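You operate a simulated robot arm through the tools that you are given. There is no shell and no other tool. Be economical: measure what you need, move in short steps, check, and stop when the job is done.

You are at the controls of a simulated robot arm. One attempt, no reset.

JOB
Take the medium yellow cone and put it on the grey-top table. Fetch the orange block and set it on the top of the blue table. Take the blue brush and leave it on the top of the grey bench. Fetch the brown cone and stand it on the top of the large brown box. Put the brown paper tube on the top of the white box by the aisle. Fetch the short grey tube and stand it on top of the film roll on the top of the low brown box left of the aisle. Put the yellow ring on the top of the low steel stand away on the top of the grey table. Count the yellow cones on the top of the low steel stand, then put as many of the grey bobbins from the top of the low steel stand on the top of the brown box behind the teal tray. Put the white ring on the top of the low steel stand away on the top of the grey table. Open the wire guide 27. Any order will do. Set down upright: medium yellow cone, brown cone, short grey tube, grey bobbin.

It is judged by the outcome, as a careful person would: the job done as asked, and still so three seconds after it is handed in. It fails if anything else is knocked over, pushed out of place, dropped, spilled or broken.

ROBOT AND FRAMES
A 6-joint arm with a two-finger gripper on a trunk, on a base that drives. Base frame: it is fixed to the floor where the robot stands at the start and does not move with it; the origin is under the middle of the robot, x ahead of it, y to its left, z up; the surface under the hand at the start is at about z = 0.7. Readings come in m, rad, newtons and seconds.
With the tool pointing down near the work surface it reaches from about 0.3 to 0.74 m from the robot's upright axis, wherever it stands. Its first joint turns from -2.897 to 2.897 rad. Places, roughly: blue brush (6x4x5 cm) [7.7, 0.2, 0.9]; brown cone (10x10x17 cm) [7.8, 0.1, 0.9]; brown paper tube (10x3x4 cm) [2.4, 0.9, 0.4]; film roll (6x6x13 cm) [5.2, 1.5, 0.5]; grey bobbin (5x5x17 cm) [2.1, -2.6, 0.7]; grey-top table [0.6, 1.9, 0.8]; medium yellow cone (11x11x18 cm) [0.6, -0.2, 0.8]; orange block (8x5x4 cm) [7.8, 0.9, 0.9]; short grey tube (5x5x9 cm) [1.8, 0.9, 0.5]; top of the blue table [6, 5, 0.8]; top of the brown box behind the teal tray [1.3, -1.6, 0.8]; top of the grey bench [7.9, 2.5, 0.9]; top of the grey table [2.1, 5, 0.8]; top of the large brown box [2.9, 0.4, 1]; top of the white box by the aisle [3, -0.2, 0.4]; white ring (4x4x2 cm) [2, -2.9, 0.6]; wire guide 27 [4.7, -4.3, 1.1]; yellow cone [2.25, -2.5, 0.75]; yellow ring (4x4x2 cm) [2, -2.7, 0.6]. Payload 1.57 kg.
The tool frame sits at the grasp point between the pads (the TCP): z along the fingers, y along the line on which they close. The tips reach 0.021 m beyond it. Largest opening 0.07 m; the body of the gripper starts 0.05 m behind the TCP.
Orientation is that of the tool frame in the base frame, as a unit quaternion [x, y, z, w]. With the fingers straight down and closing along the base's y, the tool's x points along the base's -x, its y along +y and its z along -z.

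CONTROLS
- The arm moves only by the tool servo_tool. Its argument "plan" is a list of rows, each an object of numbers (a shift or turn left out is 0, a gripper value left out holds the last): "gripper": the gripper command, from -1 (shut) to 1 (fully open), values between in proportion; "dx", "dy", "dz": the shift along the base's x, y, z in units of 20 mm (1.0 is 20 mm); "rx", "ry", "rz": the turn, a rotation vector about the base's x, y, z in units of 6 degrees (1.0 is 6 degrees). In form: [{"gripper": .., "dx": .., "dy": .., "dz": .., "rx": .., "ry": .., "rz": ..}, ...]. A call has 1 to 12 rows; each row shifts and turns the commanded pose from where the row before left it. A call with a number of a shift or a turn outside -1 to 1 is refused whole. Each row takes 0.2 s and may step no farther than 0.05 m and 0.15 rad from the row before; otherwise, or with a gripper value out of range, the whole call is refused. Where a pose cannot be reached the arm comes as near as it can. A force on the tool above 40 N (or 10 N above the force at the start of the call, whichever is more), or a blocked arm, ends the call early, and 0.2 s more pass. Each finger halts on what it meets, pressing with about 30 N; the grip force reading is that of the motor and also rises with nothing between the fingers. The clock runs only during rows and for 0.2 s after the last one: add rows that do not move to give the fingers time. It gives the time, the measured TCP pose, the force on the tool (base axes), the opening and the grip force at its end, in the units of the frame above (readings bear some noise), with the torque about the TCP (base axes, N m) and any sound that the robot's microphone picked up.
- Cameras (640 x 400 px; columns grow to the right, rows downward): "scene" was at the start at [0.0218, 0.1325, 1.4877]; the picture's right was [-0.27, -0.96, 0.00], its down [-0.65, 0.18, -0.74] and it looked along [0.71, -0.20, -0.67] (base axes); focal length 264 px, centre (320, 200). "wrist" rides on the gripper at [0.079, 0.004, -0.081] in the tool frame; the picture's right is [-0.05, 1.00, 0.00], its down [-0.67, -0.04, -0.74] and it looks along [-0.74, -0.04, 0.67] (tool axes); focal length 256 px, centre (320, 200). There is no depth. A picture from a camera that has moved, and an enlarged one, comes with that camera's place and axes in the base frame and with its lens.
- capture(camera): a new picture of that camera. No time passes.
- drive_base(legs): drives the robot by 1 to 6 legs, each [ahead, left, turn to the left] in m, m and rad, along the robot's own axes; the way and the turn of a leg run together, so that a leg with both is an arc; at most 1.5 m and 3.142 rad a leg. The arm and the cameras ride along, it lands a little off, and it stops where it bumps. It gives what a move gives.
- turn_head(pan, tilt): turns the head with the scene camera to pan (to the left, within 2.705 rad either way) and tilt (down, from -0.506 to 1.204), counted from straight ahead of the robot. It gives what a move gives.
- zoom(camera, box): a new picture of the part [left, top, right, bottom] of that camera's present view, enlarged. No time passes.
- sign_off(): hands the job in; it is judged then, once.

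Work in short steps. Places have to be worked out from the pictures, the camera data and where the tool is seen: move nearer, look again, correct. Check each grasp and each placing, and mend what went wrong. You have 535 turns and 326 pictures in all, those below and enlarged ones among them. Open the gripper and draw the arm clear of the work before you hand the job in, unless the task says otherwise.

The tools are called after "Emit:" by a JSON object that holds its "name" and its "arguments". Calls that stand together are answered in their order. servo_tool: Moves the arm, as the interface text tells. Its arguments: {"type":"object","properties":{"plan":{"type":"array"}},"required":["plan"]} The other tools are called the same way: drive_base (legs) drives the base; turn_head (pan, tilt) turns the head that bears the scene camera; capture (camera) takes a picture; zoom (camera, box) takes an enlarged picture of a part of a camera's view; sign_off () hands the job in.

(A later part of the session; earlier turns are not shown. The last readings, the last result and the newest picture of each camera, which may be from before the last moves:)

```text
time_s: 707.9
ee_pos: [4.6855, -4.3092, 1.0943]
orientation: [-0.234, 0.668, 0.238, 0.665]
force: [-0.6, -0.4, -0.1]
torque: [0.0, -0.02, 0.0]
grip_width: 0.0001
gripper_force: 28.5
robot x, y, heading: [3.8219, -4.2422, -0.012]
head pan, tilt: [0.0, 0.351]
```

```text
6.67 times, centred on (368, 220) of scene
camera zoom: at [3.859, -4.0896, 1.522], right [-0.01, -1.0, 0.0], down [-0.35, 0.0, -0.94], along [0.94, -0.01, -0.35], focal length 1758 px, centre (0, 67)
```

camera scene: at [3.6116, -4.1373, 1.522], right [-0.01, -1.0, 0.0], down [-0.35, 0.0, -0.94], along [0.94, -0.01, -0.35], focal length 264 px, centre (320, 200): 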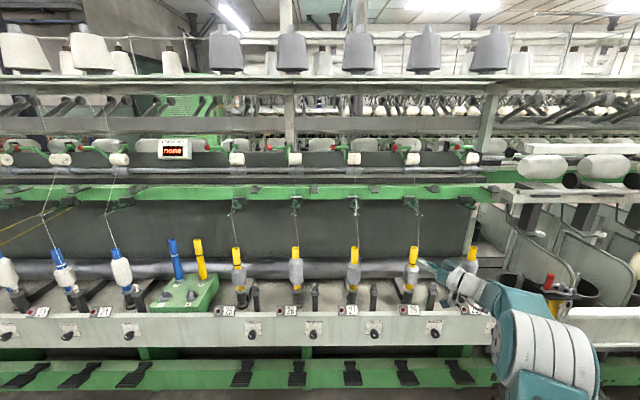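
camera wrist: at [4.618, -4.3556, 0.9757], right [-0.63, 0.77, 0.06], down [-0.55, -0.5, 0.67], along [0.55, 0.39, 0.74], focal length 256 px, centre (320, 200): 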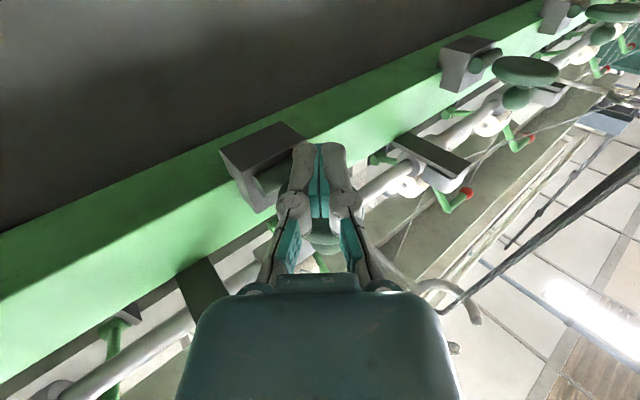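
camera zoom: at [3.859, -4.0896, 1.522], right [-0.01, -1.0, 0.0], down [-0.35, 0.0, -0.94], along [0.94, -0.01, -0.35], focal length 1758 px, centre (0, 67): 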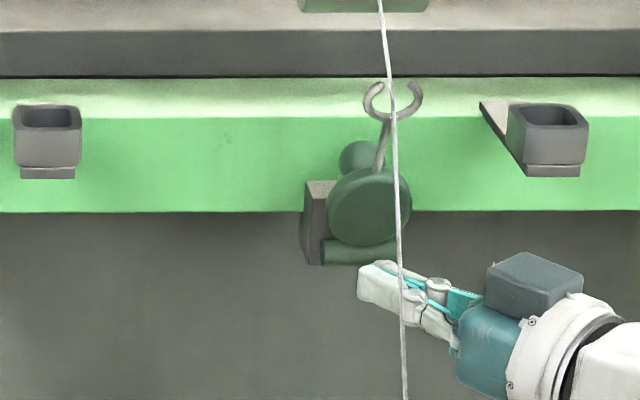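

The flap flipped up: disc vertical, pigtail up, thread free. I lower the hand slightly to see whether it stays open.

Emit:
{"name": "servo_tool", "arguments": {"plan": [{"dz": -0.5}, {"dz": -0.5}, {"dz": -0.5}, {"dz": -0.5}, {}]}}

Emit:
{"name": "zoom", "arguments": {"camera": "scene", "box": [320, 190, 416, 250]}}

```text
time_s: 709.1
ee_pos: [4.6846, -4.3091, 1.0541]
orientation: [-0.235, 0.668, 0.24, 0.664]
force: [0.2, -0.2, 0.2]
torque: [0.01, -0.02, 0.0]
grip_width: 0.0003
gripper_force: 28.8
robot x, y, heading: [3.8211, -4.2432, -0.007]
head pan, tilt: [0.0, 0.351]
```

```text
6.67 times, centred on (368, 220) of scene
camera zoom: at [3.859, -4.0896, 1.522], right [-0.01, -1.0, 0.0], down [-0.35, 0.0, -0.94], along [0.94, -0.01, -0.35], focal length 1758 px, centre (0, 67)
```

zoom: 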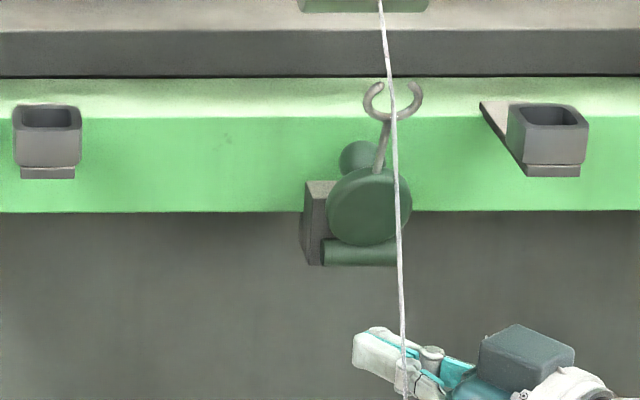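

It stays open. I retract along the same diagonal line.

Emit:
{"name": "servo_tool", "arguments": {"plan": [{"dx": -0.774, "dy": -0.634}, {"dx": -0.774, "dy": -0.634}, {"dx": -0.774, "dy": -0.634}, {"dx": -0.774, "dy": -0.634}, {"dx": -0.774, "dy": -0.634}, {"dx": -0.774, "dy": -0.634}, {"dx": -0.774, "dy": -0.634}, {"dx": -0.774, "dy": -0.634}, {"dx": -0.774, "dy": -0.634}]}}

Emit:
{"name": "drive_base", "arguments": {"legs": [[-0.22, 0, 0]]}}

Emit:
{"name": "capture", "arguments": {"camera": "scene"}}

Emit:
{"name": "zoom", "arguments": {"camera": "scene", "box": [140, 120, 420, 295]}}

```text
time_s: 711.1
ee_pos: [4.5436, -4.4225, 1.0552]
orientation: [-0.234, 0.668, 0.239, 0.665]
force: [0.1, 0.1, -0.9]
torque: [-0.01, 0.0, -0.03]
grip_width: 0.0
gripper_force: 28.8
robot x, y, heading: [3.821, -4.2444, -0.011]
head pan, tilt: [0.0, 0.351]
```

```text
time_s: 712.8
ee_pos: [4.3275, -4.4213, 1.0563]
orientation: [-0.235, 0.668, 0.24, 0.665]
force: [0.3, 0.9, 0.3]
torque: [0.0, -0.04, 0.0]
grip_width: 0.0
gripper_force: 28.4
robot x, y, heading: [3.6039, -4.2432, -0.009]
head pan, tilt: [0.0, 0.351]
```

```text
119 pictures are left
camera scene: at [3.6416, -4.0881, 1.522], right [-0.01, -1.0, 0.0], down [-0.35, 0.0, -0.94], along [0.94, -0.01, -0.35], focal length 264 px, centre (320, 200)
```

scene: 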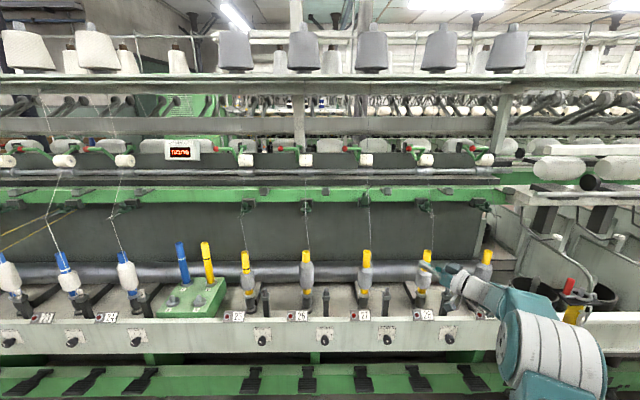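

```text
2.29 times, centred on (280, 208) of scene
camera zoom: at [3.6416, -4.0881, 1.522], right [-0.01, -1.0, 0.0], down [-0.35, 0.0, -0.94], along [0.94, -0.01, -0.35], focal length 603 px, centre (411, 183)
```

zoom: 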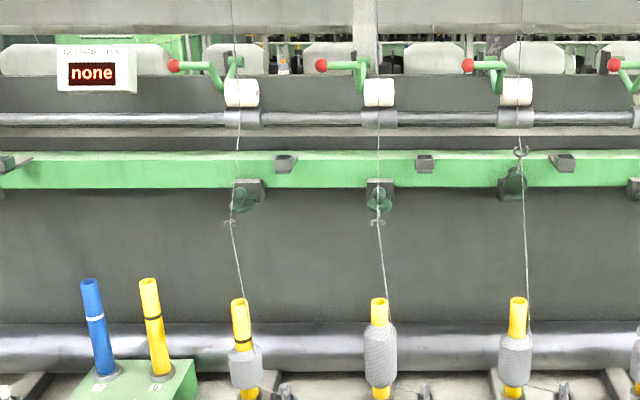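

Display still "none". I confirm the opened guide belongs to spindle 27.

Emit:
{"name": "zoom", "arguments": {"camera": "scene", "box": [220, 180, 460, 330]}}

```text
2.67 times, centred on (340, 255) of scene
camera zoom: at [3.6416, -4.0881, 1.522], right [-0.01, -1.0, 0.0], down [-0.35, 0.0, -0.94], along [0.94, -0.01, -0.35], focal length 703 px, centre (267, 53)
```

zoom: 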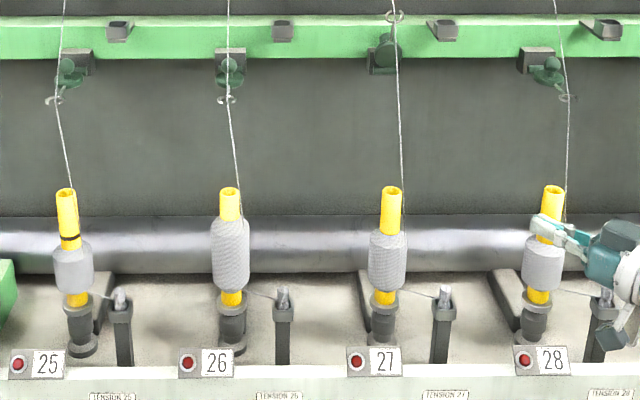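

Guide 27 is open. I return the hand to pointing down.

Emit:
{"name": "servo_tool", "arguments": {"plan": [{"rz": -1, "dx": -1}, {"rz": -1, "dx": -1}, {"rz": -1, "dx": -1}, {"rz": -1}, {"rz": -1}, {"rz": -1}, {"rz": -0.5}, {"ry": 1}, {"ry": 1}, {"ry": 1}, {"ry": 1}, {"ry": 1}]}}

Emit:
{"name": "servo_tool", "arguments": {"plan": [{"ry": 1, "dx": -0.5}, {"ry": 1, "dx": -0.5}, {"ry": 1, "dx": -0.5}, {"ry": 1, "dx": -0.5}, {"ry": 1}, {"ry": 1}, {"ry": 1}, {"ry": 1}, {"ry": 1}, {"ry": 1}, {"gripper": 1}, {}]}}

```text
time_s: 715.4
ee_pos: [4.2666, -4.4197, 1.0564]
orientation: [0.002, 0.866, 0.003, 0.5]
force: [0.0, 0.2, 0.3]
torque: [0.0, 0.01, 0.0]
grip_width: 0.0
gripper_force: 28.4
robot x, y, heading: [3.6042, -4.2441, -0.007]
head pan, tilt: [0.0, 0.351]
```

```text
time_s: 718.0
ee_pos: [4.228, -4.4208, 1.0562]
orientation: [0.004, 1.0, 0.002, -0.001]
force: [0.5, -0.1, -0.1]
torque: [-0.01, 0.02, -0.02]
grip_width: 0.0697
gripper_force: 0.1
robot x, y, heading: [3.6057, -4.2416, -0.009]
head pan, tilt: [0.0, 0.351]
```

Next the rings. I drive back between the threads and the crates to the stand's near side.

Emit:
{"name": "drive_base", "arguments": {"legs": [[0, 0.93, 0.009], [-1.1, 0, 0], [-1.05, 0.1, 0], [0, 0.2, 0]]}}

Emit:
{"name": "turn_head", "arguments": {"pan": 0.2, "tilt": 0.8}}

Emit:
{"name": "capture", "arguments": {"camera": "scene"}}

Emit:
{"name": "capture", "arguments": {"camera": "wrist"}}

```text
time_s: 734.3
ee_pos: [2.093, -3.1884, 1.0555]
orientation: [0.003, 1.0, 0.003, -0.001]
force: [-0.4, 0.3, 0.1]
torque: [0.01, 0.01, 0.0]
grip_width: 0.0699
gripper_force: 0.0
robot x, y, heading: [1.4703, -3.0049, -0.004]
head pan, tilt: [0.0, 0.351]
```

```text
time_s: 735.2
ee_pos: [2.0937, -3.1837, 1.057]
orientation: [0.003, 1.0, 0.001, 0.0]
force: [-0.3, 0.2, 0.0]
torque: [-0.02, 0.0, 0.03]
grip_width: 0.0702
gripper_force: 0.1
robot x, y, heading: [1.4678, -3.0047, -0.008]
head pan, tilt: [0.201, 0.799]
```

```text
116 pictures are left
camera scene: at [1.4938, -2.8355, 1.4824], right [0.19, -0.98, 0.0], down [-0.7, -0.14, -0.7], along [0.68, 0.13, -0.72], focal length 264 px, centre (320, 200)
```

scene: 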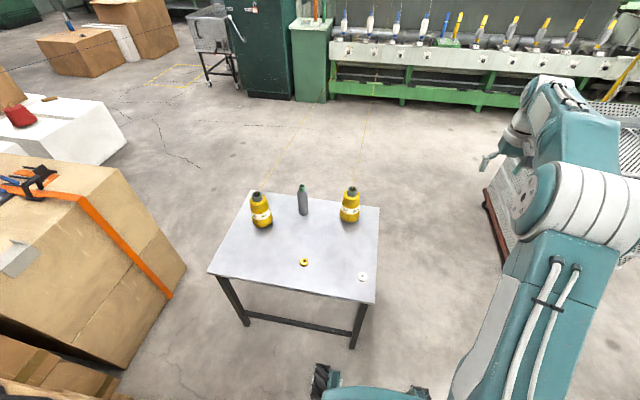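

```text
115 pictures are left
camera wrist: at [2.0145, -3.1786, 1.1385], right [0.06, 1.0, 0.0], down [0.67, -0.04, 0.74], along [0.74, -0.04, -0.67], focal length 256 px, centre (320, 200)
```

wrist: 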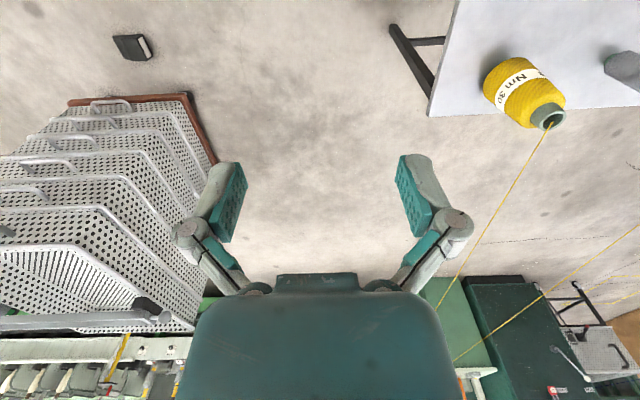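

White ring ≈ (1.968, -2.898), yellow ring ≈ (1.983, -2.679). I go for the white one first.

Emit:
{"name": "servo_tool", "arguments": {"plan": [{"dx": -0.6, "dy": 1}, {"dx": -0.6, "dy": 1}, {"dx": -0.6, "dy": 1}, {"dx": -0.6, "dy": 1}, {"dx": -0.6, "dy": 1}, {"dx": -0.6, "dy": 1}, {"dx": -0.6, "dy": 1}, {"dx": -0.6, "dy": 1}, {"dx": -0.6, "dy": 1}, {"dx": -0.6, "dy": 1}, {"dx": -0.3, "dy": 1}, {"dy": 1}]}}

Emit:
{"name": "servo_tool", "arguments": {"plan": [{"dy": 1, "dz": -1}, {"dy": 1, "dz": -1}, {"dy": 0.3, "dz": -1}, {"dz": -1}, {"dz": -1}, {"dz": -1}, {"dz": -1}, {"dz": -1}, {"dz": -1}, {"dz": -1}, {"dz": -1}, {"dz": -1}]}}

Emit:
{"name": "capture", "arguments": {"camera": "wrist"}}

```text
time_s: 737.8
ee_pos: [1.9677, -2.9427, 1.0576]
orientation: [0.004, 1.0, 0.001, 0.0]
force: [1.1, 0.1, 0.0]
torque: [-0.01, -0.01, -0.01]
grip_width: 0.07
gripper_force: 0.0
robot x, y, heading: [1.4717, -3.0053, -0.008]
head pan, tilt: [0.201, 0.799]
```

```text
time_s: 740.4
ee_pos: [1.9675, -2.8967, 0.8187]
orientation: [0.004, 1.0, 0.001, 0.001]
force: [-0.1, -1.1, 0.4]
torque: [0.03, 0.01, 0.01]
grip_width: 0.0702
gripper_force: 0.1
robot x, y, heading: [1.4745, -3.0036, -0.011]
head pan, tilt: [0.201, 0.799]
```

```text
114 pictures are left
camera wrist: at [1.8883, -2.8921, 0.8999], right [0.06, 1.0, 0.0], down [0.67, -0.04, 0.74], along [0.74, -0.04, -0.67], focal length 256 px, centre (320, 200)
```

wrist: 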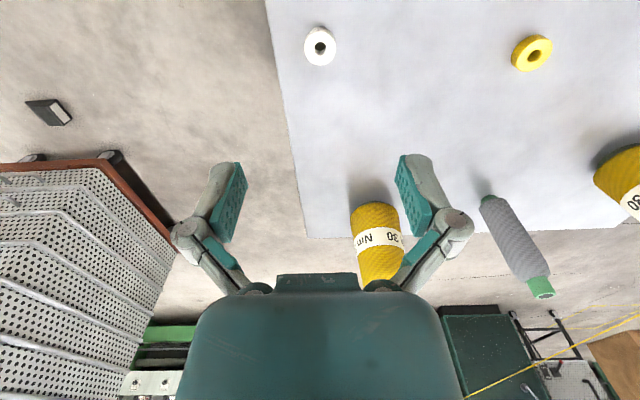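

Ring at (1.973, -2.896). I descend to z≈0.68 and check.

Emit:
{"name": "servo_tool", "arguments": {"plan": [{"dx": 0.25, "dz": -1}, {"dz": -1}, {"dz": -1}, {"dz": -1}, {"dz": -1}, {"dz": -1}, {"dz": -1}, {}]}}

Emit:
{"name": "capture", "arguments": {"camera": "wrist"}}

```text
time_s: 742.2
ee_pos: [1.9722, -2.8982, 0.6765]
orientation: [0.003, 1.0, 0.001, -0.001]
force: [-0.5, 0.3, 0.5]
torque: [0.03, 0.0, -0.04]
grip_width: 0.07
gripper_force: 0.0
robot x, y, heading: [1.4712, -3.0069, -0.011]
head pan, tilt: [0.201, 0.799]
```

```text
113 pictures are left
camera wrist: at [1.8935, -2.8928, 0.7582], right [0.06, 1.0, 0.0], down [0.67, -0.04, 0.74], along [0.74, -0.04, -0.67], focal length 256 px, centre (320, 200)
```

wrist: 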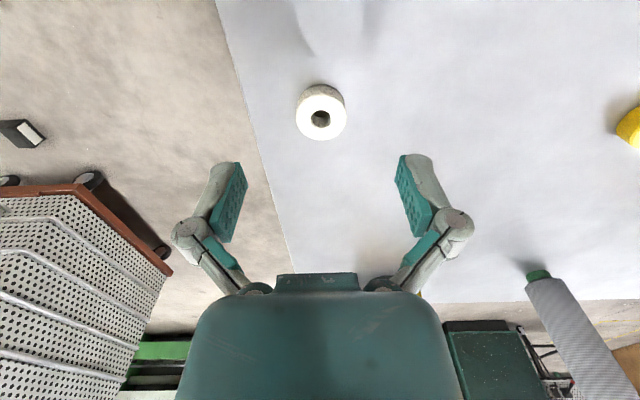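

Aligned. I lower to z≈0.63 and close.

Emit:
{"name": "servo_tool", "arguments": {"plan": [{"dz": -1}, {"dz": -1}, {"dz": -0.3}, {}, {"gripper": -1}, {}, {}, {}]}}

Emit:
{"name": "servo_tool", "arguments": {"plan": [{"dz": 0.5}, {"dz": 1}, {"dz": 1}, {"dz": 1}, {}]}}

Emit:
{"name": "capture", "arguments": {"camera": "wrist"}}

```text
time_s: 743.8
ee_pos: [1.9736, -2.8972, 0.6327]
orientation: [0.003, 1.0, 0.002, 0.004]
force: [-6.5, -2.1, 19.0]
torque: [0.0, 0.18, 0.05]
grip_width: 0.0062
gripper_force: 28.8
robot x, y, heading: [1.4688, -3.0061, -0.009]
head pan, tilt: [0.201, 0.799]
stopped in row 7: the force on the tool passed its limit at 41 N (the readings are from after the stop); the commanded pose is now the measured one
```

```text
time_s: 745.0
ee_pos: [1.9741, -2.8969, 0.7023]
orientation: [0.003, 1.0, 0.002, 0.002]
force: [-0.1, 0.5, -0.1]
torque: [0.01, 0.01, 0.01]
grip_width: 0.0001
gripper_force: 28.5
robot x, y, heading: [1.4733, -3.0094, -0.013]
head pan, tilt: [0.201, 0.799]
```

```text
112 pictures are left
camera wrist: at [1.8945, -2.8914, 0.7837], right [0.06, 1.0, 0.0], down [0.66, -0.04, 0.75], along [0.75, -0.04, -0.66], focal length 256 px, centre (320, 200)
```

wrist: 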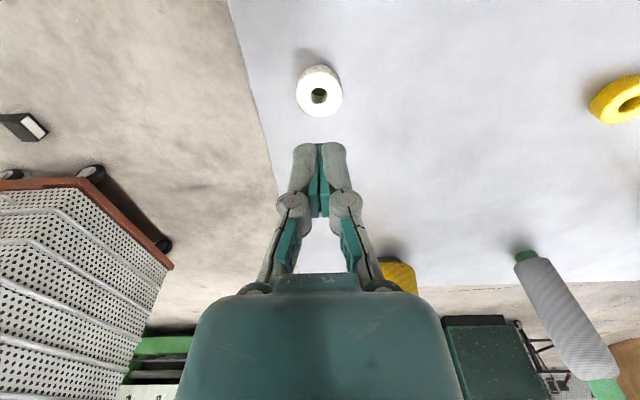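

The fingers closed above the ring; it is lower than I took (top ≈0.605). I reopen, recentre and go down to z≈0.613.

Emit:
{"name": "servo_tool", "arguments": {"plan": [{"gripper": 1, "ry": 0.04, "dx": 0.1}, {}, {"dz": -1}, {"dz": -1}, {"dz": -1}, {"dz": -0.9}, {}]}}

Emit:
{"name": "servo_tool", "arguments": {"plan": [{"dz": -0.2}, {"dz": -0.2}, {}]}}

Emit:
{"name": "capture", "arguments": {"camera": "wrist"}}

```text
time_s: 746.6
ee_pos: [1.9763, -2.8971, 0.6234]
orientation: [0.004, 1.0, 0.001, 0.001]
force: [-0.6, 0.4, 1.0]
torque: [0.0, -0.01, -0.01]
grip_width: 0.0702
gripper_force: 0.1
robot x, y, heading: [1.471, -3.0027, -0.006]
head pan, tilt: [0.201, 0.799]
```

```text
time_s: 747.4
ee_pos: [1.9756, -2.8981, 0.6166]
orientation: [0.003, 1.0, 0.002, 0.001]
force: [0.4, 0.2, -0.6]
torque: [0.0, 0.02, -0.03]
grip_width: 0.07
gripper_force: 0.1
robot x, y, heading: [1.4715, -3.0054, -0.01]
head pan, tilt: [0.201, 0.799]
```

```text
111 pictures are left
camera wrist: at [1.897, -2.8926, 0.6975], right [0.06, 1.0, 0.0], down [0.66, -0.04, 0.75], along [0.75, -0.04, -0.67], focal length 256 px, centre (320, 200)
```

wrist: 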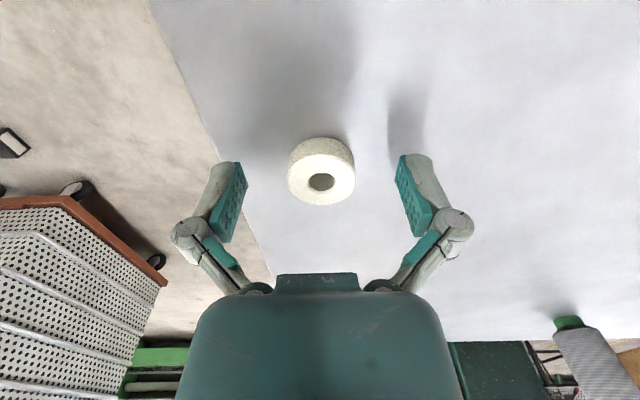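

Now the ring sits between the fingers. I raise 2 mm and close.

Emit:
{"name": "servo_tool", "arguments": {"plan": [{"dz": 0.15}, {"gripper": -1}, {}, {}, {}]}}

Emit:
{"name": "servo_tool", "arguments": {"plan": [{"dz": 0.5}, {"dz": 1}, {"dz": 1}, {"dz": 1}, {}]}}

Emit:
{"name": "capture", "arguments": {"camera": "wrist"}}

```text
time_s: 748.6
ee_pos: [1.9764, -2.8981, 0.6199]
orientation: [0.003, 1.0, 0.002, 0.003]
force: [-1.9, -1.3, 24.6]
torque: [-0.44, 0.15, -0.01]
grip_width: 0.0296
gripper_force: 30.0
robot x, y, heading: [1.4716, -3.0058, -0.011]
head pan, tilt: [0.201, 0.799]
```

```text
time_s: 749.8
ee_pos: [1.9745, -2.8966, 0.6916]
orientation: [0.003, 1.0, 0.002, 0.0]
force: [-1.1, -0.1, 0.3]
torque: [0.01, 0.01, -0.02]
grip_width: 0.0294
gripper_force: 30.0
robot x, y, heading: [1.4694, -3.0047, -0.006]
head pan, tilt: [0.201, 0.799]
```

```text
110 pictures are left
camera wrist: at [1.8956, -2.892, 0.7716], right [0.06, 1.0, 0.0], down [0.66, -0.04, 0.75], along [0.74, -0.04, -0.67], focal length 256 px, centre (320, 200)
```

wrist: 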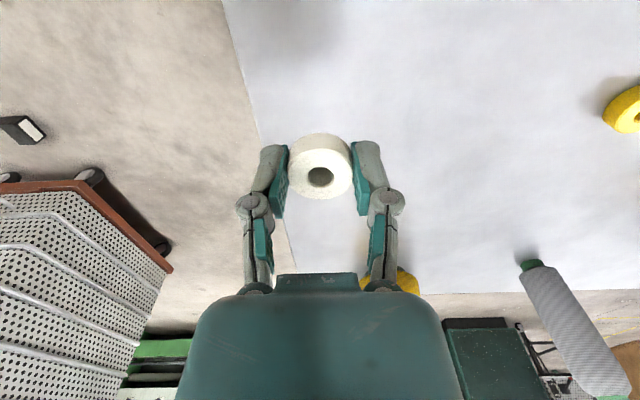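

The white ring is held. I raise it and drive round to the grey table via the west lane (x≈-0.7), which avoids every thread.

Emit:
{"name": "servo_tool", "arguments": {"plan": [{"dz": 1}, {"dz": 1}, {"dz": 1}, {"dz": 1}, {"dz": 1}, {"dz": 1}, {"dz": 1}, {"dz": 1}, {"dz": 1}, {"dz": 1}, {"dz": 1}, {"dz": 1}]}}

Emit:
{"name": "servo_tool", "arguments": {"plan": [{"dz": 1}, {"dz": 1}, {"dz": 1}, {"dz": 1}, {"dz": 1}]}}

Emit:
{"name": "drive_base", "arguments": {"legs": [[-0.75, -0.1, 0], [-1.4, 0, 0], [0, 0, 1.571], [1.4, 0, 0], [1.4, 0, 0]]}}

Emit:
{"name": "turn_head", "arguments": {"pan": 0.0, "tilt": 0.5}}

Emit:
{"name": "capture", "arguments": {"camera": "scene"}}

```text
time_s: 752.4
ee_pos: [1.9773, -2.8963, 0.9296]
orientation: [0.004, 1.0, 0.002, 0.001]
force: [1.2, -0.3, 0.4]
torque: [-0.01, -0.01, -0.01]
grip_width: 0.0293
gripper_force: 30.0
robot x, y, heading: [1.4702, -3.008, -0.015]
head pan, tilt: [0.201, 0.799]
```

```text
time_s: 753.6
ee_pos: [1.9766, -2.8964, 1.0285]
orientation: [0.004, 1.0, 0.001, 0.001]
force: [0.3, 0.2, -0.3]
torque: [-0.02, 0.0, 0.0]
grip_width: 0.0295
gripper_force: 30.4
robot x, y, heading: [1.4676, -3.0041, -0.01]
head pan, tilt: [0.201, 0.799]
```

```text
time_s: 781.3
ee_pos: [-0.8612, 0.2029, 1.0286]
orientation: [0.717, -0.697, -0.002, 0.0]
force: [0.1, -0.5, 0.4]
torque: [-0.02, -0.03, -0.01]
grip_width: 0.0293
gripper_force: 30.0
robot x, y, heading: [-0.7334, -0.2963, 1.593]
head pan, tilt: [0.201, 0.799]
```

```text
time_s: 782.1
ee_pos: [-0.862, 0.2025, 1.0287]
orientation: [0.717, -0.697, -0.002, 0.0]
force: [0.4, -0.8, 0.4]
torque: [-0.04, 0.0, -0.01]
grip_width: 0.0294
gripper_force: 29.9
robot x, y, heading: [-0.7315, -0.2981, 1.605]
head pan, tilt: [0.0, 0.499]
```

```text
109 pictures are left
camera scene: at [-0.89, -0.2684, 1.5081], right [1.0, 0.03, 0.0], down [0.01, -0.48, -0.88], along [-0.02, 0.88, -0.48], focal length 264 px, centre (320, 200)
```

scene: 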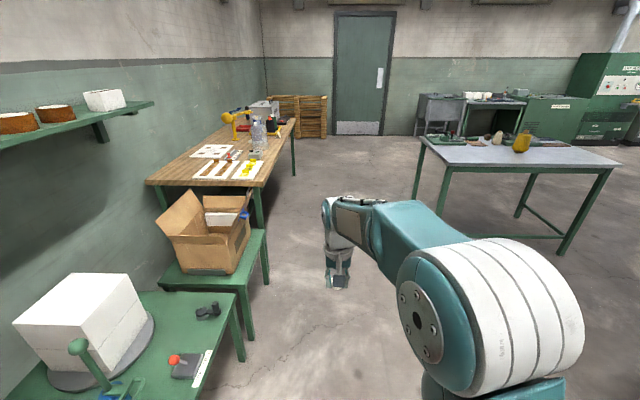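

Lane is clear. I continue north, then east toward the grey table.

Emit:
{"name": "drive_base", "arguments": {"legs": [[0, -0.05, -0.034], [1.5, 0, 0], [1.5, 0, 0], [0.4, -0.9, 0]]}}

Emit:
{"name": "turn_head", "arguments": {"pan": -0.3, "tilt": 0.5}}

Emit:
{"name": "capture", "arguments": {"camera": "scene"}}

```text
time_s: 801.7
ee_pos: [0.0109, 3.6151, 1.029]
orientation: [0.727, -0.687, -0.003, 0.001]
force: [-0.7, -0.2, 0.4]
torque: [0.0, -0.02, -0.05]
grip_width: 0.0291
gripper_force: 29.1
robot x, y, heading: [0.1489, 3.1153, 1.626]
head pan, tilt: [0.0, 0.499]
```

```text
time_s: 802.5
ee_pos: [0.0131, 3.6154, 1.0303]
orientation: [0.727, -0.687, -0.003, 0.0]
force: [-0.2, -0.3, 1.0]
torque: [0.01, -0.02, 0.0]
grip_width: 0.0294
gripper_force: 30.0
robot x, y, heading: [0.1492, 3.1181, 1.625]
head pan, tilt: [-0.3, 0.499]
```

```text
108 pictures are left
camera scene: at [0.023, 3.1415, 1.5082], right [0.97, -0.24, 0.0], down [-0.12, -0.47, -0.88], along [0.21, 0.85, -0.48], focal length 264 px, centre (320, 200)
```

scene: 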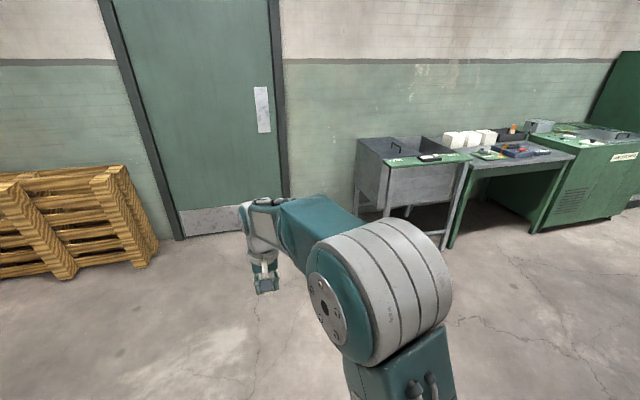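

Emit:
{"name": "drive_base", "arguments": {"legs": [[0, 0, -0.055], [0.45, -0.95, 0], [0.4, -0.9, 0]]}}

Emit:
{"name": "turn_head", "arguments": {"pan": 0.0, "tilt": 0.7}}

Emit:
{"name": "capture", "arguments": {"camera": "scene"}}

```text
time_s: 813.0
ee_pos: [1.8823, 4.4758, 1.0313]
orientation: [0.711, -0.703, -0.002, 0.0]
force: [-0.4, -0.4, -0.6]
torque: [0.03, -0.01, -0.01]
grip_width: 0.0296
gripper_force: 29.8
robot x, y, heading: [2.0021, 3.9741, 1.585]
head pan, tilt: [-0.3, 0.499]
```

```text
time_s: 813.8
ee_pos: [1.8846, 4.4765, 1.0301]
orientation: [0.711, -0.703, -0.003, 0.0]
force: [-0.1, -1.0, 0.3]
torque: [-0.01, 0.0, -0.01]
grip_width: 0.0294
gripper_force: 30.3
robot x, y, heading: [2.002, 3.9773, 1.579]
head pan, tilt: [0.0, 0.7]
```

```text
107 pictures are left
camera scene: at [1.8457, 4.0003, 1.4905], right [1.0, 0.01, 0.0], down [0.01, -0.64, -0.76], along [-0.01, 0.76, -0.64], focal length 264 px, centre (320, 200)
```

scene: 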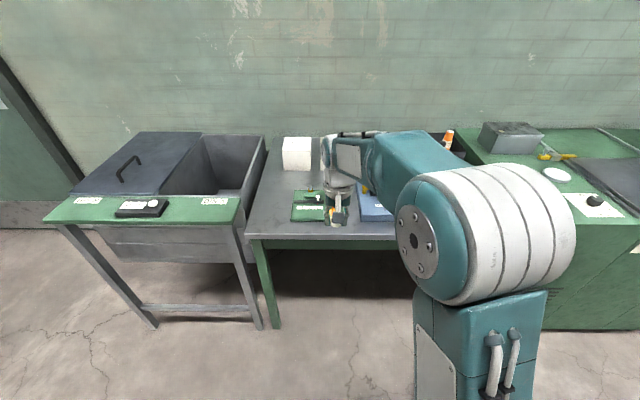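

There is free surface on the table's left-front at about (1.65, 4.73). I shift the base so the ring hangs over it.

Emit:
{"name": "drive_base", "arguments": {"legs": [[0.24, 0.22, 0]]}}

Emit:
{"name": "capture", "arguments": {"camera": "wrist"}}

Emit:
{"name": "turn_head", "arguments": {"pan": 0.0, "tilt": 0.8}}

Emit:
{"name": "capture", "arguments": {"camera": "scene"}}

```text
time_s: 816.0
ee_pos: [1.6601, 4.7116, 1.0306]
orientation: [0.713, -0.701, -0.003, 0.001]
force: [0.3, 0.0, 0.4]
torque: [0.03, -0.04, 0.0]
grip_width: 0.0295
gripper_force: 29.2
robot x, y, heading: [1.7785, 4.21, 1.584]
head pan, tilt: [0.0, 0.7]
```

```text
106 pictures are left
camera wrist: at [1.6587, 4.6327, 1.111], right [-1.0, 0.04, 0.01], down [0.03, 0.66, 0.75], along [0.02, 0.75, -0.66], focal length 256 px, centre (320, 200)
```

wrist: 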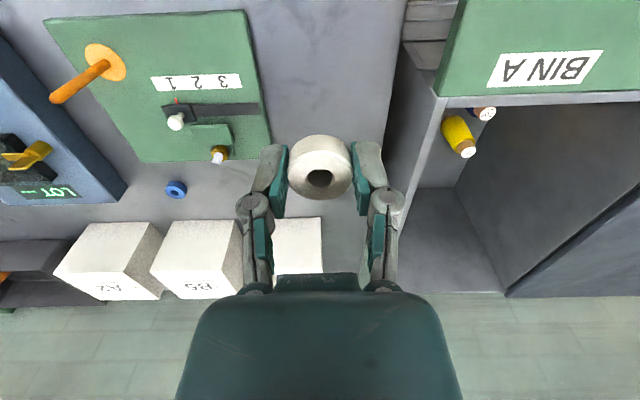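

```text
time_s: 816.7
ee_pos: [1.6604, 4.7122, 1.0288]
orientation: [0.713, -0.701, -0.003, 0.0]
force: [-0.4, 1.1, -0.3]
torque: [0.01, -0.02, 0.03]
grip_width: 0.0293
gripper_force: 29.8
robot x, y, heading: [1.7829, 4.2109, 1.587]
head pan, tilt: [0.0, 0.799]
```

```text
105 pictures are left
camera scene: at [1.6262, 4.2313, 1.4823], right [1.0, 0.02, 0.0], down [0.01, -0.72, -0.7], along [-0.01, 0.7, -0.72], focal length 264 px, centre (320, 200)
```

scene: 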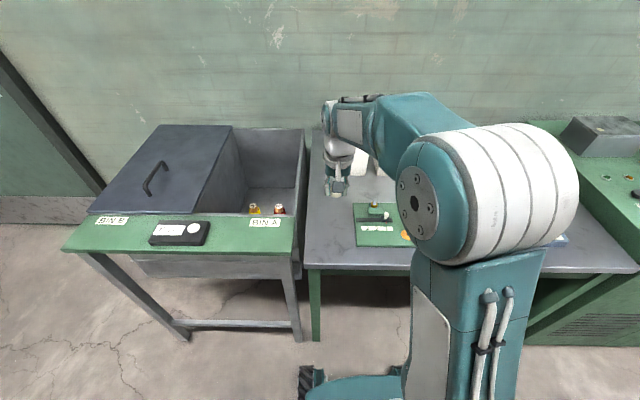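

Spot (1.65, 4.74) is clear between gadget and sink. I lower the ring there.

Emit:
{"name": "servo_tool", "arguments": {"plan": [{"dx": -0.4, "dy": 0.8, "dz": -1}, {"dy": 0.6, "dz": -1}, {"dz": -1}, {"dz": -1}, {"dz": -1}, {"dz": -1}, {"dz": -1}, {"dz": -1}, {}]}}

Emit:
{"name": "capture", "arguments": {"camera": "wrist"}}

```text
time_s: 818.7
ee_pos: [1.6521, 4.7386, 0.871]
orientation: [0.713, -0.701, -0.003, 0.0]
force: [-0.2, 0.5, -0.9]
torque: [0.0, -0.01, -0.07]
grip_width: 0.0294
gripper_force: 30.1
robot x, y, heading: [1.7762, 4.2128, 1.592]
head pan, tilt: [0.0, 0.799]
```

```text
104 pictures are left
camera wrist: at [1.6511, 4.6599, 0.9516], right [-1.0, 0.04, 0.0], down [0.03, 0.66, 0.75], along [0.02, 0.75, -0.66], focal length 256 px, centre (320, 200)
```

wrist: 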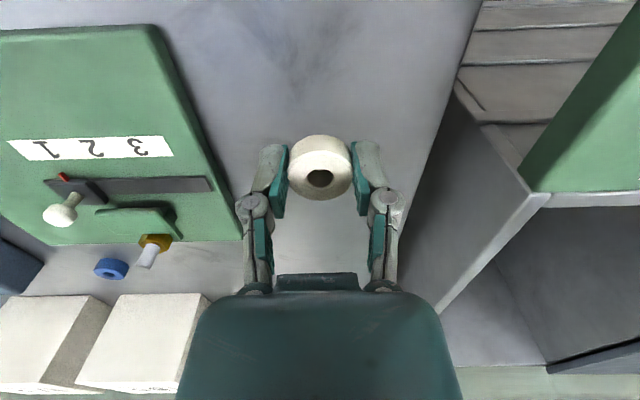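

Emit:
{"name": "servo_tool", "arguments": {"plan": [{"dz": -0.5}, {"dz": -0.5}, {"dz": -0.3}, {"dz": -0.3}, {"dz": -0.2}, {"dz": -0.2}, {"dz": -0.2}, {"dz": -0.2}, {}]}}

```text
time_s: 820.7
ee_pos: [1.6521, 4.7389, 0.8233]
orientation: [0.713, -0.701, -0.003, 0.001]
force: [0.4, -0.1, 0.1]
torque: [0.03, 0.01, -0.03]
grip_width: 0.0295
gripper_force: 29.9
robot x, y, heading: [1.7802, 4.2093, 1.583]
head pan, tilt: [0.0, 0.799]
```

Emit:
{"name": "servo_tool", "arguments": {"plan": [{"dz": -0.2}, {"dz": -0.2}, {"dz": -0.2}, {"dz": -0.2}, {"dz": -0.2}, {"dz": -0.2}, {"dz": -0.2}, {}]}}

Emit:
{"name": "capture", "arguments": {"camera": "wrist"}}

```text
time_s: 821.2
ee_pos: [1.651, 4.7398, 0.8195]
orientation: [0.713, -0.701, -0.005, -0.001]
force: [2.5, -8.8, 14.3]
torque: [-0.23, -0.34, -0.18]
grip_width: 0.0294
gripper_force: 30.4
robot x, y, heading: [1.7787, 4.2107, 1.586]
head pan, tilt: [0.0, 0.799]
stopped in row 2: the force on the tool passed its limit at 46 N (the readings are from after the stop); the commanded pose is now the measured one
```

```text
103 pictures are left
camera wrist: at [1.6495, 4.6611, 0.901], right [-1.0, 0.04, 0.01], down [0.03, 0.66, 0.75], along [0.02, 0.75, -0.66], focal length 256 px, centre (320, 200)
```

wrist: 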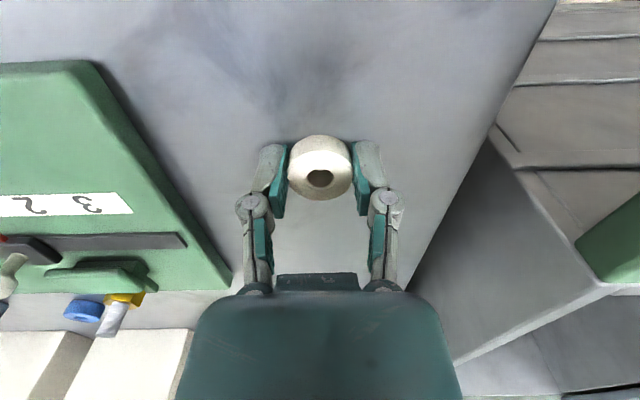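

The ring is on the table (z≈0.82). I release and rise.

Emit:
{"name": "servo_tool", "arguments": {"plan": [{"dz": 0.05}, {"gripper": 0}, {"gripper": 1}, {}, {"dz": 0.5}, {"dz": 1}, {"dz": 1}, {"dz": 1}, {"dz": 1}, {"dz": 1}, {"dz": 1}, {"dz": 1}]}}

Emit:
{"name": "capture", "arguments": {"camera": "wrist"}}

```text
time_s: 823.8
ee_pos: [1.6522, 4.7432, 0.9713]
orientation: [0.713, -0.701, -0.005, 0.0]
force: [-0.3, 0.7, -0.4]
torque: [0.01, -0.03, -0.01]
grip_width: 0.07
gripper_force: 0.1
robot x, y, heading: [1.7803, 4.21, 1.585]
head pan, tilt: [0.0, 0.799]
```

```text
102 pictures are left
camera wrist: at [1.6498, 4.6631, 1.052], right [-1.0, 0.04, 0.0], down [0.03, 0.66, 0.75], along [0.02, 0.75, -0.66], focal length 256 px, centre (320, 200)
```

wrist: 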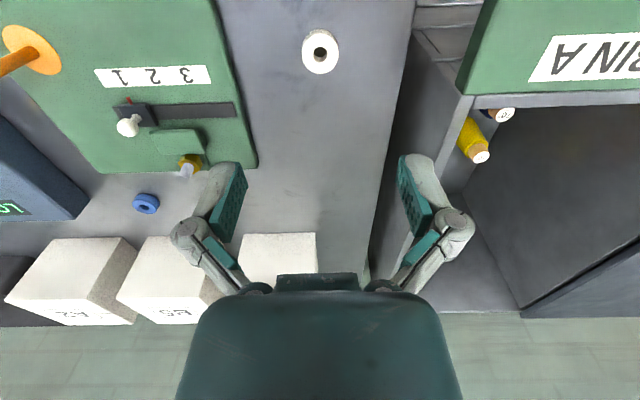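

White ring placed. I go back for the yellow ring by the same lane.

Emit:
{"name": "servo_tool", "arguments": {"plan": [{"dz": 1, "rx": -0.07, "ry": -0.07}, {"dz": 1}, {"dz": 1}, {}]}}

Emit:
{"name": "drive_base", "arguments": {"legs": [[-0.3, 0.0, -0.015], [-0.4, 0.95, 0], [-0.4, 0.95, 0], [0, 0.58, 0]]}}

Emit:
{"name": "drive_base", "arguments": {"legs": [[-1.5, 0, 0], [-1.5, 0, 0]]}}

```text
time_s: 824.8
ee_pos: [1.6503, 4.741, 1.032]
orientation: [0.714, -0.7, 0.001, -0.001]
force: [-0.1, 0.1, 0.4]
torque: [0.0, 0.03, 0.0]
grip_width: 0.0699
gripper_force: 0.0
robot x, y, heading: [1.7794, 4.2113, 1.588]
head pan, tilt: [0.0, 0.799]
```

```text
time_s: 839.6
ee_pos: [-0.7956, 3.6445, 1.0311]
orientation: [-0.703, 0.711, 0.0, 0.001]
force: [-0.1, 0.3, 0.2]
torque: [-0.01, -0.03, -0.03]
grip_width: 0.0701
gripper_force: 0.0
robot x, y, heading: [-0.6859, 3.1131, 1.555]
head pan, tilt: [0.0, 0.799]
```

```text
time_s: 853.9
ee_pos: [-0.8581, 0.6837, 1.0305]
orientation: [-0.697, 0.717, -0.001, 0.002]
force: [0.4, -0.6, 0.6]
torque: [-0.04, 0.03, 0.05]
grip_width: 0.07
gripper_force: 0.1
robot x, y, heading: [-0.7502, 0.1511, 1.543]
head pan, tilt: [0.0, 0.799]
```

Emit:
{"name": "drive_base", "arguments": {"legs": [[0, 0, 0.028], [-1.5, 0, 0], [-1.5, 0, 0], [-0.22, 0, 0], [0, 0, -1.571]]}}

Emit:
{"name": "drive_base", "arguments": {"legs": [[1.4, 0, 0], [0.75, 0, 0]]}}

Emit:
{"name": "turn_head", "arguments": {"pan": 0.2, "tilt": 0.8}}

Emit:
{"name": "capture", "arguments": {"camera": "scene"}}

```text
time_s: 873.8
ee_pos: [-0.1841, -2.9353, 1.0316]
orientation: [-0.004, 1.0, -0.001, 0.001]
force: [-0.2, -0.8, -0.5]
torque: [-0.02, 0.01, 0.01]
grip_width: 0.07
gripper_force: 0.1
robot x, y, heading: [-0.7171, -3.062, 0.004]
head pan, tilt: [0.0, 0.799]
```

```text
time_s: 884.4
ee_pos: [1.9672, -2.915, 1.0318]
orientation: [-0.002, 1.0, -0.002, 0.0]
force: [0.1, -0.2, 0.4]
torque: [0.0, -0.02, -0.01]
grip_width: 0.0699
gripper_force: 0.0
robot x, y, heading: [1.436, -3.0422, -0.005]
head pan, tilt: [0.0, 0.799]
```

```text
time_s: 885.1
ee_pos: [1.9678, -2.9148, 1.0324]
orientation: [-0.002, 1.0, -0.001, 0.0]
force: [0.6, -0.1, -0.3]
torque: [-0.01, 0.01, 0.0]
grip_width: 0.0702
gripper_force: 0.1
robot x, y, heading: [1.4356, -3.0368, -0.001]
head pan, tilt: [0.201, 0.799]
```

```text
101 pictures are left
camera scene: at [1.4572, -2.8653, 1.4822], right [0.2, -0.98, 0.0], down [-0.7, -0.14, -0.7], along [0.68, 0.14, -0.72], focal length 264 px, centre (320, 200)
```

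scene: 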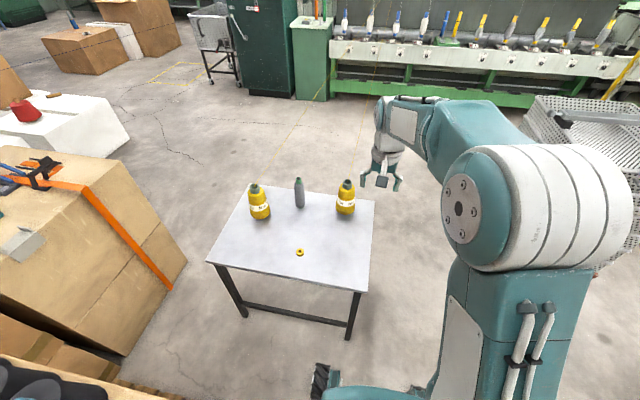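

Yellow ring ≈ (1.988, -2.679). I sidle left 8 cm and move the hand over it, descending.

Emit:
{"name": "drive_base", "arguments": {"legs": [[0, 0.07, 0]]}}

Emit:
{"name": "servo_tool", "arguments": {"plan": [{"dx": 0.2, "dy": 1}, {"dx": 0.2, "dy": 1}, {"dx": 0.2, "dy": 1}, {"dx": 0.2, "dy": 1}, {"dy": 1}, {"dy": 1}, {"dy": 1}, {"dy": 1, "dz": -1}, {"dz": -1}, {"dz": -1}, {"dz": -1}, {"dz": -1}]}}

Emit:
{"name": "servo_tool", "arguments": {"plan": [{"dz": -1}, {"dz": -1}, {"dz": -1}, {"dz": -1}, {"dz": -1}, {"dz": -1}, {"dz": -1}, {}]}}

Emit:
{"name": "capture", "arguments": {"camera": "wrist"}}

```text
time_s: 886.2
ee_pos: [1.968, -2.874, 1.0348]
orientation: [0.001, 1.0, 0.008, 0.0]
force: [-0.5, -1.1, -0.1]
torque: [0.08, 0.0, -0.03]
grip_width: 0.0702
gripper_force: 0.0
robot x, y, heading: [1.4329, -2.9773, -0.001]
head pan, tilt: [0.201, 0.799]
```

```text
time_s: 888.8
ee_pos: [1.9822, -2.6931, 0.9321]
orientation: [0.001, 1.0, -0.002, 0.001]
force: [-1.0, -0.1, -0.4]
torque: [0.01, 0.01, 0.0]
grip_width: 0.0699
gripper_force: 0.0
robot x, y, heading: [1.4361, -2.9758, -0.005]
head pan, tilt: [0.201, 0.799]
```

```text
time_s: 890.6
ee_pos: [1.9842, -2.6942, 0.792]
orientation: [0.001, 1.0, -0.002, 0.001]
force: [-0.1, -0.1, -0.6]
torque: [0.0, -0.02, 0.02]
grip_width: 0.0699
gripper_force: 0.1
robot x, y, heading: [1.4357, -2.9765, 0.005]
head pan, tilt: [0.201, 0.799]
```

```text
100 pictures are left
camera wrist: at [1.9056, -2.6895, 0.874], right [0.05, 1.0, 0.0], down [0.66, -0.03, 0.75], along [0.75, -0.04, -0.67], focal length 256 px, centre (320, 200)
```

wrist: 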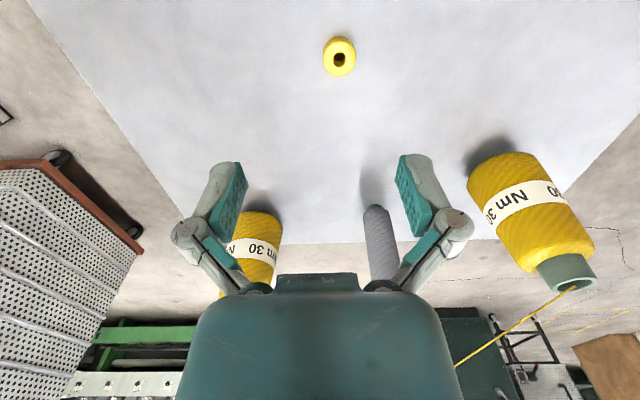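

Ring at (1.997, -2.677). I recentre and descend to z≈0.66.

Emit:
{"name": "servo_tool", "arguments": {"plan": [{"dx": 0.6, "dy": 0.85, "dz": -1}, {"dz": -1}, {"dz": -1}, {"dz": -1}, {"dz": -1}, {"dz": -1}, {"dz": -0.5}, {}]}}

Emit:
{"name": "capture", "arguments": {"camera": "wrist"}}

```text
time_s: 892.4
ee_pos: [1.9952, -2.6794, 0.662]
orientation: [0.001, 1.0, -0.002, 0.001]
force: [-1.3, 0.0, 0.0]
torque: [-0.02, -0.01, -0.01]
grip_width: 0.0702
gripper_force: 0.0
robot x, y, heading: [1.4379, -2.974, 0.002]
head pan, tilt: [0.201, 0.799]
```

```text
99 pictures are left
camera wrist: at [1.9172, -2.6742, 0.7435], right [0.05, 1.0, 0.0], down [0.66, -0.03, 0.75], along [0.75, -0.04, -0.67], focal length 256 px, centre (320, 200)
```

wrist: 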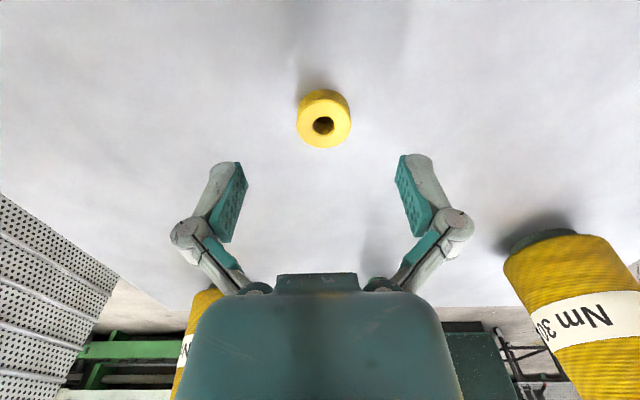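

Emit:
{"name": "servo_tool", "arguments": {"plan": [{"dx": 0.1, "dy": 0.1, "dz": -1}, {"dz": -1}, {"dz": -0.1}, {}, {"gripper": -1}, {}, {}, {}]}}

Emit:
{"name": "servo_tool", "arguments": {"plan": [{"dz": 0.5}, {"dz": 1}, {"dz": 1}, {"dz": 1}, {}]}}

Emit:
{"name": "capture", "arguments": {"camera": "wrist"}}

```text
time_s: 894.2
ee_pos: [1.9989, -2.6779, 0.6198]
orientation: [0.001, 1.0, -0.001, 0.002]
force: [-0.2, 0.0, 18.0]
torque: [0.01, 0.02, 0.04]
grip_width: 0.0299
gripper_force: 30.0
robot x, y, heading: [1.4359, -2.9807, -0.003]
head pan, tilt: [0.201, 0.799]
```

```text
time_s: 895.4
ee_pos: [1.9971, -2.6776, 0.6904]
orientation: [0.0, 1.0, -0.001, 0.001]
force: [0.5, 0.2, 0.4]
torque: [0.05, 0.0, -0.03]
grip_width: 0.0297
gripper_force: 29.6
robot x, y, heading: [1.4373, -2.9783, -0.003]
head pan, tilt: [0.201, 0.799]
```

```text
98 pictures are left
camera wrist: at [1.9183, -2.6722, 0.7725], right [0.05, 1.0, 0.0], down [0.67, -0.03, 0.75], along [0.74, -0.04, -0.67], focal length 256 px, centre (320, 200)
```

wrist: 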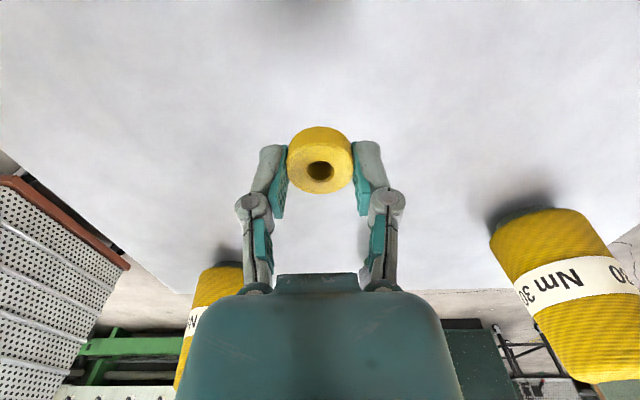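

Yellow ring held. I raise, tuck the hand in, and drive the same route to the grey table.

Emit:
{"name": "servo_tool", "arguments": {"plan": [{"dz": 1}, {"dz": 1}, {"dz": 1}, {"dz": 1}, {"dz": 1}, {"dz": 1}, {"dz": 1}, {"dz": 1}, {"dz": 1}, {"dz": 1}, {"dz": 1}, {"dz": 1}]}}

Emit:
{"name": "servo_tool", "arguments": {"plan": [{"dz": 1}, {"dz": 1}, {"dz": 1}, {"dz": 1}, {"dz": 1}, {"dy": -1}, {"dy": -1}, {"dy": -1}, {"dy": -1}, {"dy": -1}, {"dy": -1}, {"dy": -1}]}}

Emit:
{"name": "drive_base", "arguments": {"legs": [[-0.75, -0.13, 0], [-1.4, 0, 0], [0, 0, 1.571], [1.4, 0, 0], [1.4, 0, 0]]}}

```text
time_s: 898.0
ee_pos: [1.9983, -2.675, 0.9304]
orientation: [0.0, 1.0, -0.002, 0.001]
force: [1.0, -0.1, 0.4]
torque: [0.0, 0.01, 0.03]
grip_width: 0.0292
gripper_force: 29.7
robot x, y, heading: [1.4389, -2.9783, -0.002]
head pan, tilt: [0.201, 0.799]
```

```text
time_s: 900.6
ee_pos: [1.9972, -2.8161, 1.0317]
orientation: [0.001, 1.0, -0.001, 0.001]
force: [-0.5, -0.3, -0.4]
torque: [0.01, 0.01, -0.01]
grip_width: 0.0297
gripper_force: 30.3
robot x, y, heading: [1.4378, -2.9791, -0.004]
head pan, tilt: [0.201, 0.799]
```

```text
time_s: 927.9
ee_pos: [-0.6625, 0.2313, 1.0316]
orientation: [-0.679, 0.734, -0.001, 0.002]
force: [0.2, 0.9, 0.3]
torque: [0.01, -0.01, 0.04]
grip_width: 0.0293
gripper_force: 29.9
robot x, y, heading: [-0.5489, -0.3394, 1.494]
head pan, tilt: [0.201, 0.799]
```

Emit:
{"name": "drive_base", "arguments": {"legs": [[0, 0, 0.077], [0, 0.13, 0], [1.5, 0, 0], [1.5, 0, 0]]}}

```text
time_s: 943.7
ee_pos: [-0.793, 3.2244, 1.0315]
orientation: [-0.703, 0.711, -0.001, 0.001]
force: [-0.4, -0.9, -1.0]
torque: [-0.01, 0.04, 0.0]
grip_width: 0.0292
gripper_force: 30.7
robot x, y, heading: [-0.6392, 2.6595, 1.555]
head pan, tilt: [0.201, 0.799]
```

Emit:
{"name": "drive_base", "arguments": {"legs": [[0, 0, 0.016], [0.55, -0.85, 0], [0.5, -0.85, 0], [0.3, -0.74, 0]]}}

Emit:
{"name": "turn_head", "arguments": {"pan": 0.0, "tilt": 0.8}}

Emit:
{"name": "capture", "arguments": {"camera": "scene"}}

Emit:
{"name": "capture", "arguments": {"camera": "wrist"}}

```text
time_s: 957.9
ee_pos: [1.6126, 4.6002, 1.0329]
orientation: [0.713, -0.702, 0.0, -0.003]
force: [0.3, -0.4, -0.5]
torque: [0.04, -0.03, 0.02]
grip_width: 0.0294
gripper_force: 29.9
robot x, y, heading: [1.7799, 4.0445, 1.587]
head pan, tilt: [0.201, 0.799]
```

```text
time_s: 958.6
ee_pos: [1.6134, 4.6029, 1.0331]
orientation: [0.713, -0.701, 0.0, -0.002]
force: [0.5, 0.2, -0.4]
torque: [0.0, -0.02, 0.02]
grip_width: 0.0294
gripper_force: 29.6
robot x, y, heading: [1.7805, 4.0442, 1.59]
head pan, tilt: [0.0, 0.799]
```

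```text
97 pictures are left
camera scene: at [1.6252, 4.0665, 1.4821], right [1.0, 0.02, 0.0], down [0.01, -0.72, -0.7], along [-0.01, 0.7, -0.72], focal length 264 px, centre (320, 200)
```

scene: 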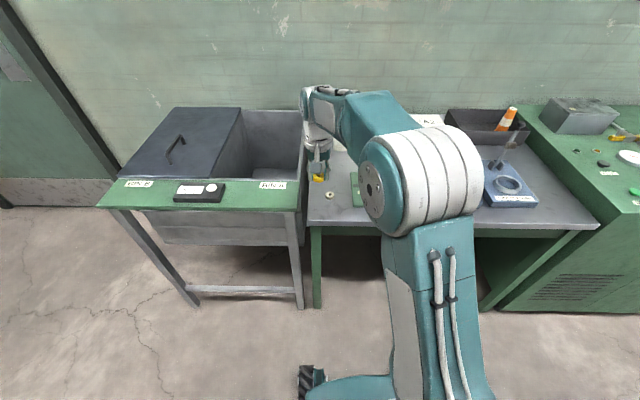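

```text
96 pictures are left
camera wrist: at [1.6108, 4.5228, 1.1141], right [-1.0, 0.04, 0.0], down [0.02, 0.66, 0.75], along [0.03, 0.75, -0.66], focal length 256 px, centre (320, 200)
```

wrist: 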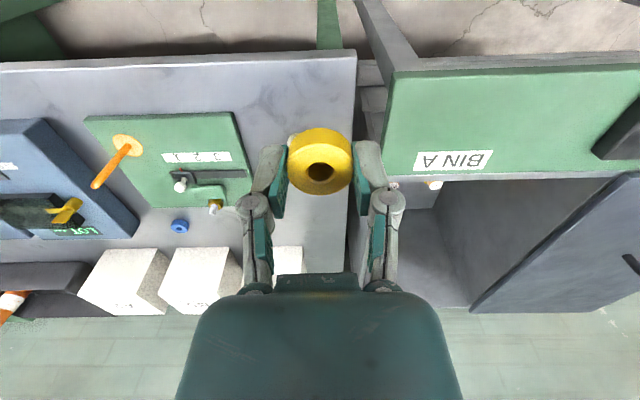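

White ring is in place. I drive 0.18 m ahead and set the yellow ring about 10 cm behind it, at (1.655, 4.845).

Emit:
{"name": "drive_base", "arguments": {"legs": [[0.18, 0, -0.015]]}}

Emit:
{"name": "servo_tool", "arguments": {"plan": [{"dx": 0.9, "dy": 0.9}, {"dx": 0.9, "dy": 0.9}, {"dy": 0.9, "dz": -1}, {"dz": -1}, {"dz": -1}, {"dz": -1}, {"dz": -1}, {"dz": -1}, {}]}}

Emit:
{"name": "capture", "arguments": {"camera": "wrist"}}

Emit:
{"name": "capture", "arguments": {"camera": "scene"}}

```text
time_s: 960.1
ee_pos: [1.6218, 4.7834, 1.0331]
orientation: [-0.707, 0.707, 0.001, 0.002]
force: [-0.4, 0.2, -0.2]
torque: [0.0, -0.01, -0.01]
grip_width: 0.0297
gripper_force: 29.9
robot x, y, heading: [1.7846, 4.2224, 1.57]
head pan, tilt: [0.0, 0.799]
```

```text
time_s: 962.1
ee_pos: [1.6584, 4.8376, 0.9128]
orientation: [-0.707, 0.707, 0.001, 0.002]
force: [-0.6, 0.2, -0.3]
torque: [-0.03, -0.02, 0.03]
grip_width: 0.0296
gripper_force: 30.4
robot x, y, heading: [1.7811, 4.2272, 1.571]
head pan, tilt: [0.0, 0.799]
```

```text
95 pictures are left
camera wrist: at [1.6535, 4.7578, 0.9948], right [-1.0, 0.05, 0.0], down [0.03, 0.66, 0.75], along [0.04, 0.75, -0.66], focal length 256 px, centre (320, 200)
```

wrist: 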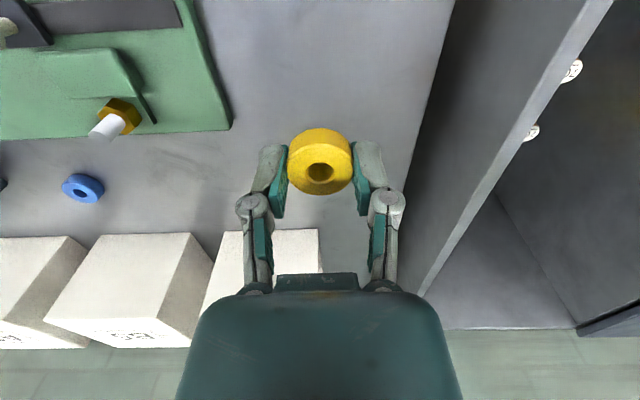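

```text
94 pictures are left
camera scene: at [1.6247, 4.2488, 1.4822], right [1.0, 0.0, 0.0], down [0.0, -0.72, -0.7], along [0.0, 0.7, -0.72], focal length 264 px, centre (320, 200)
```

scene: 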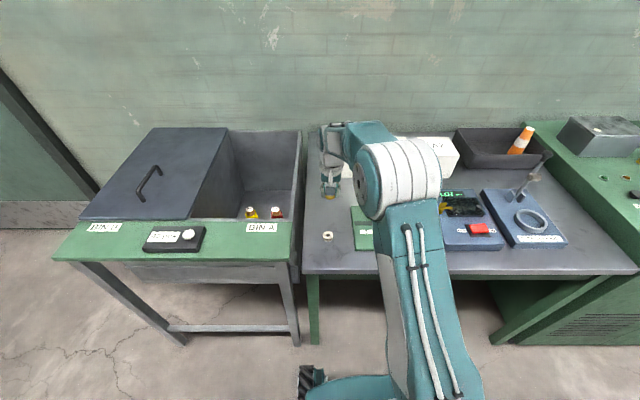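

Emit:
{"name": "servo_tool", "arguments": {"plan": [{"dz": -1}, {"dz": -1}, {"dz": -1}, {"dz": -0.5}, {"dz": -0.4}, {"dz": -0.15}, {"dz": -0.15}, {"dz": -0.15}, {}]}}

```text
time_s: 964.1
ee_pos: [1.6593, 4.8374, 0.8264]
orientation: [0.707, -0.707, -0.001, -0.002]
force: [-1.2, -0.6, -0.5]
torque: [0.0, 0.0, 0.03]
grip_width: 0.0296
gripper_force: 30.0
robot x, y, heading: [1.7854, 4.2232, 1.57]
head pan, tilt: [0.0, 0.799]
```

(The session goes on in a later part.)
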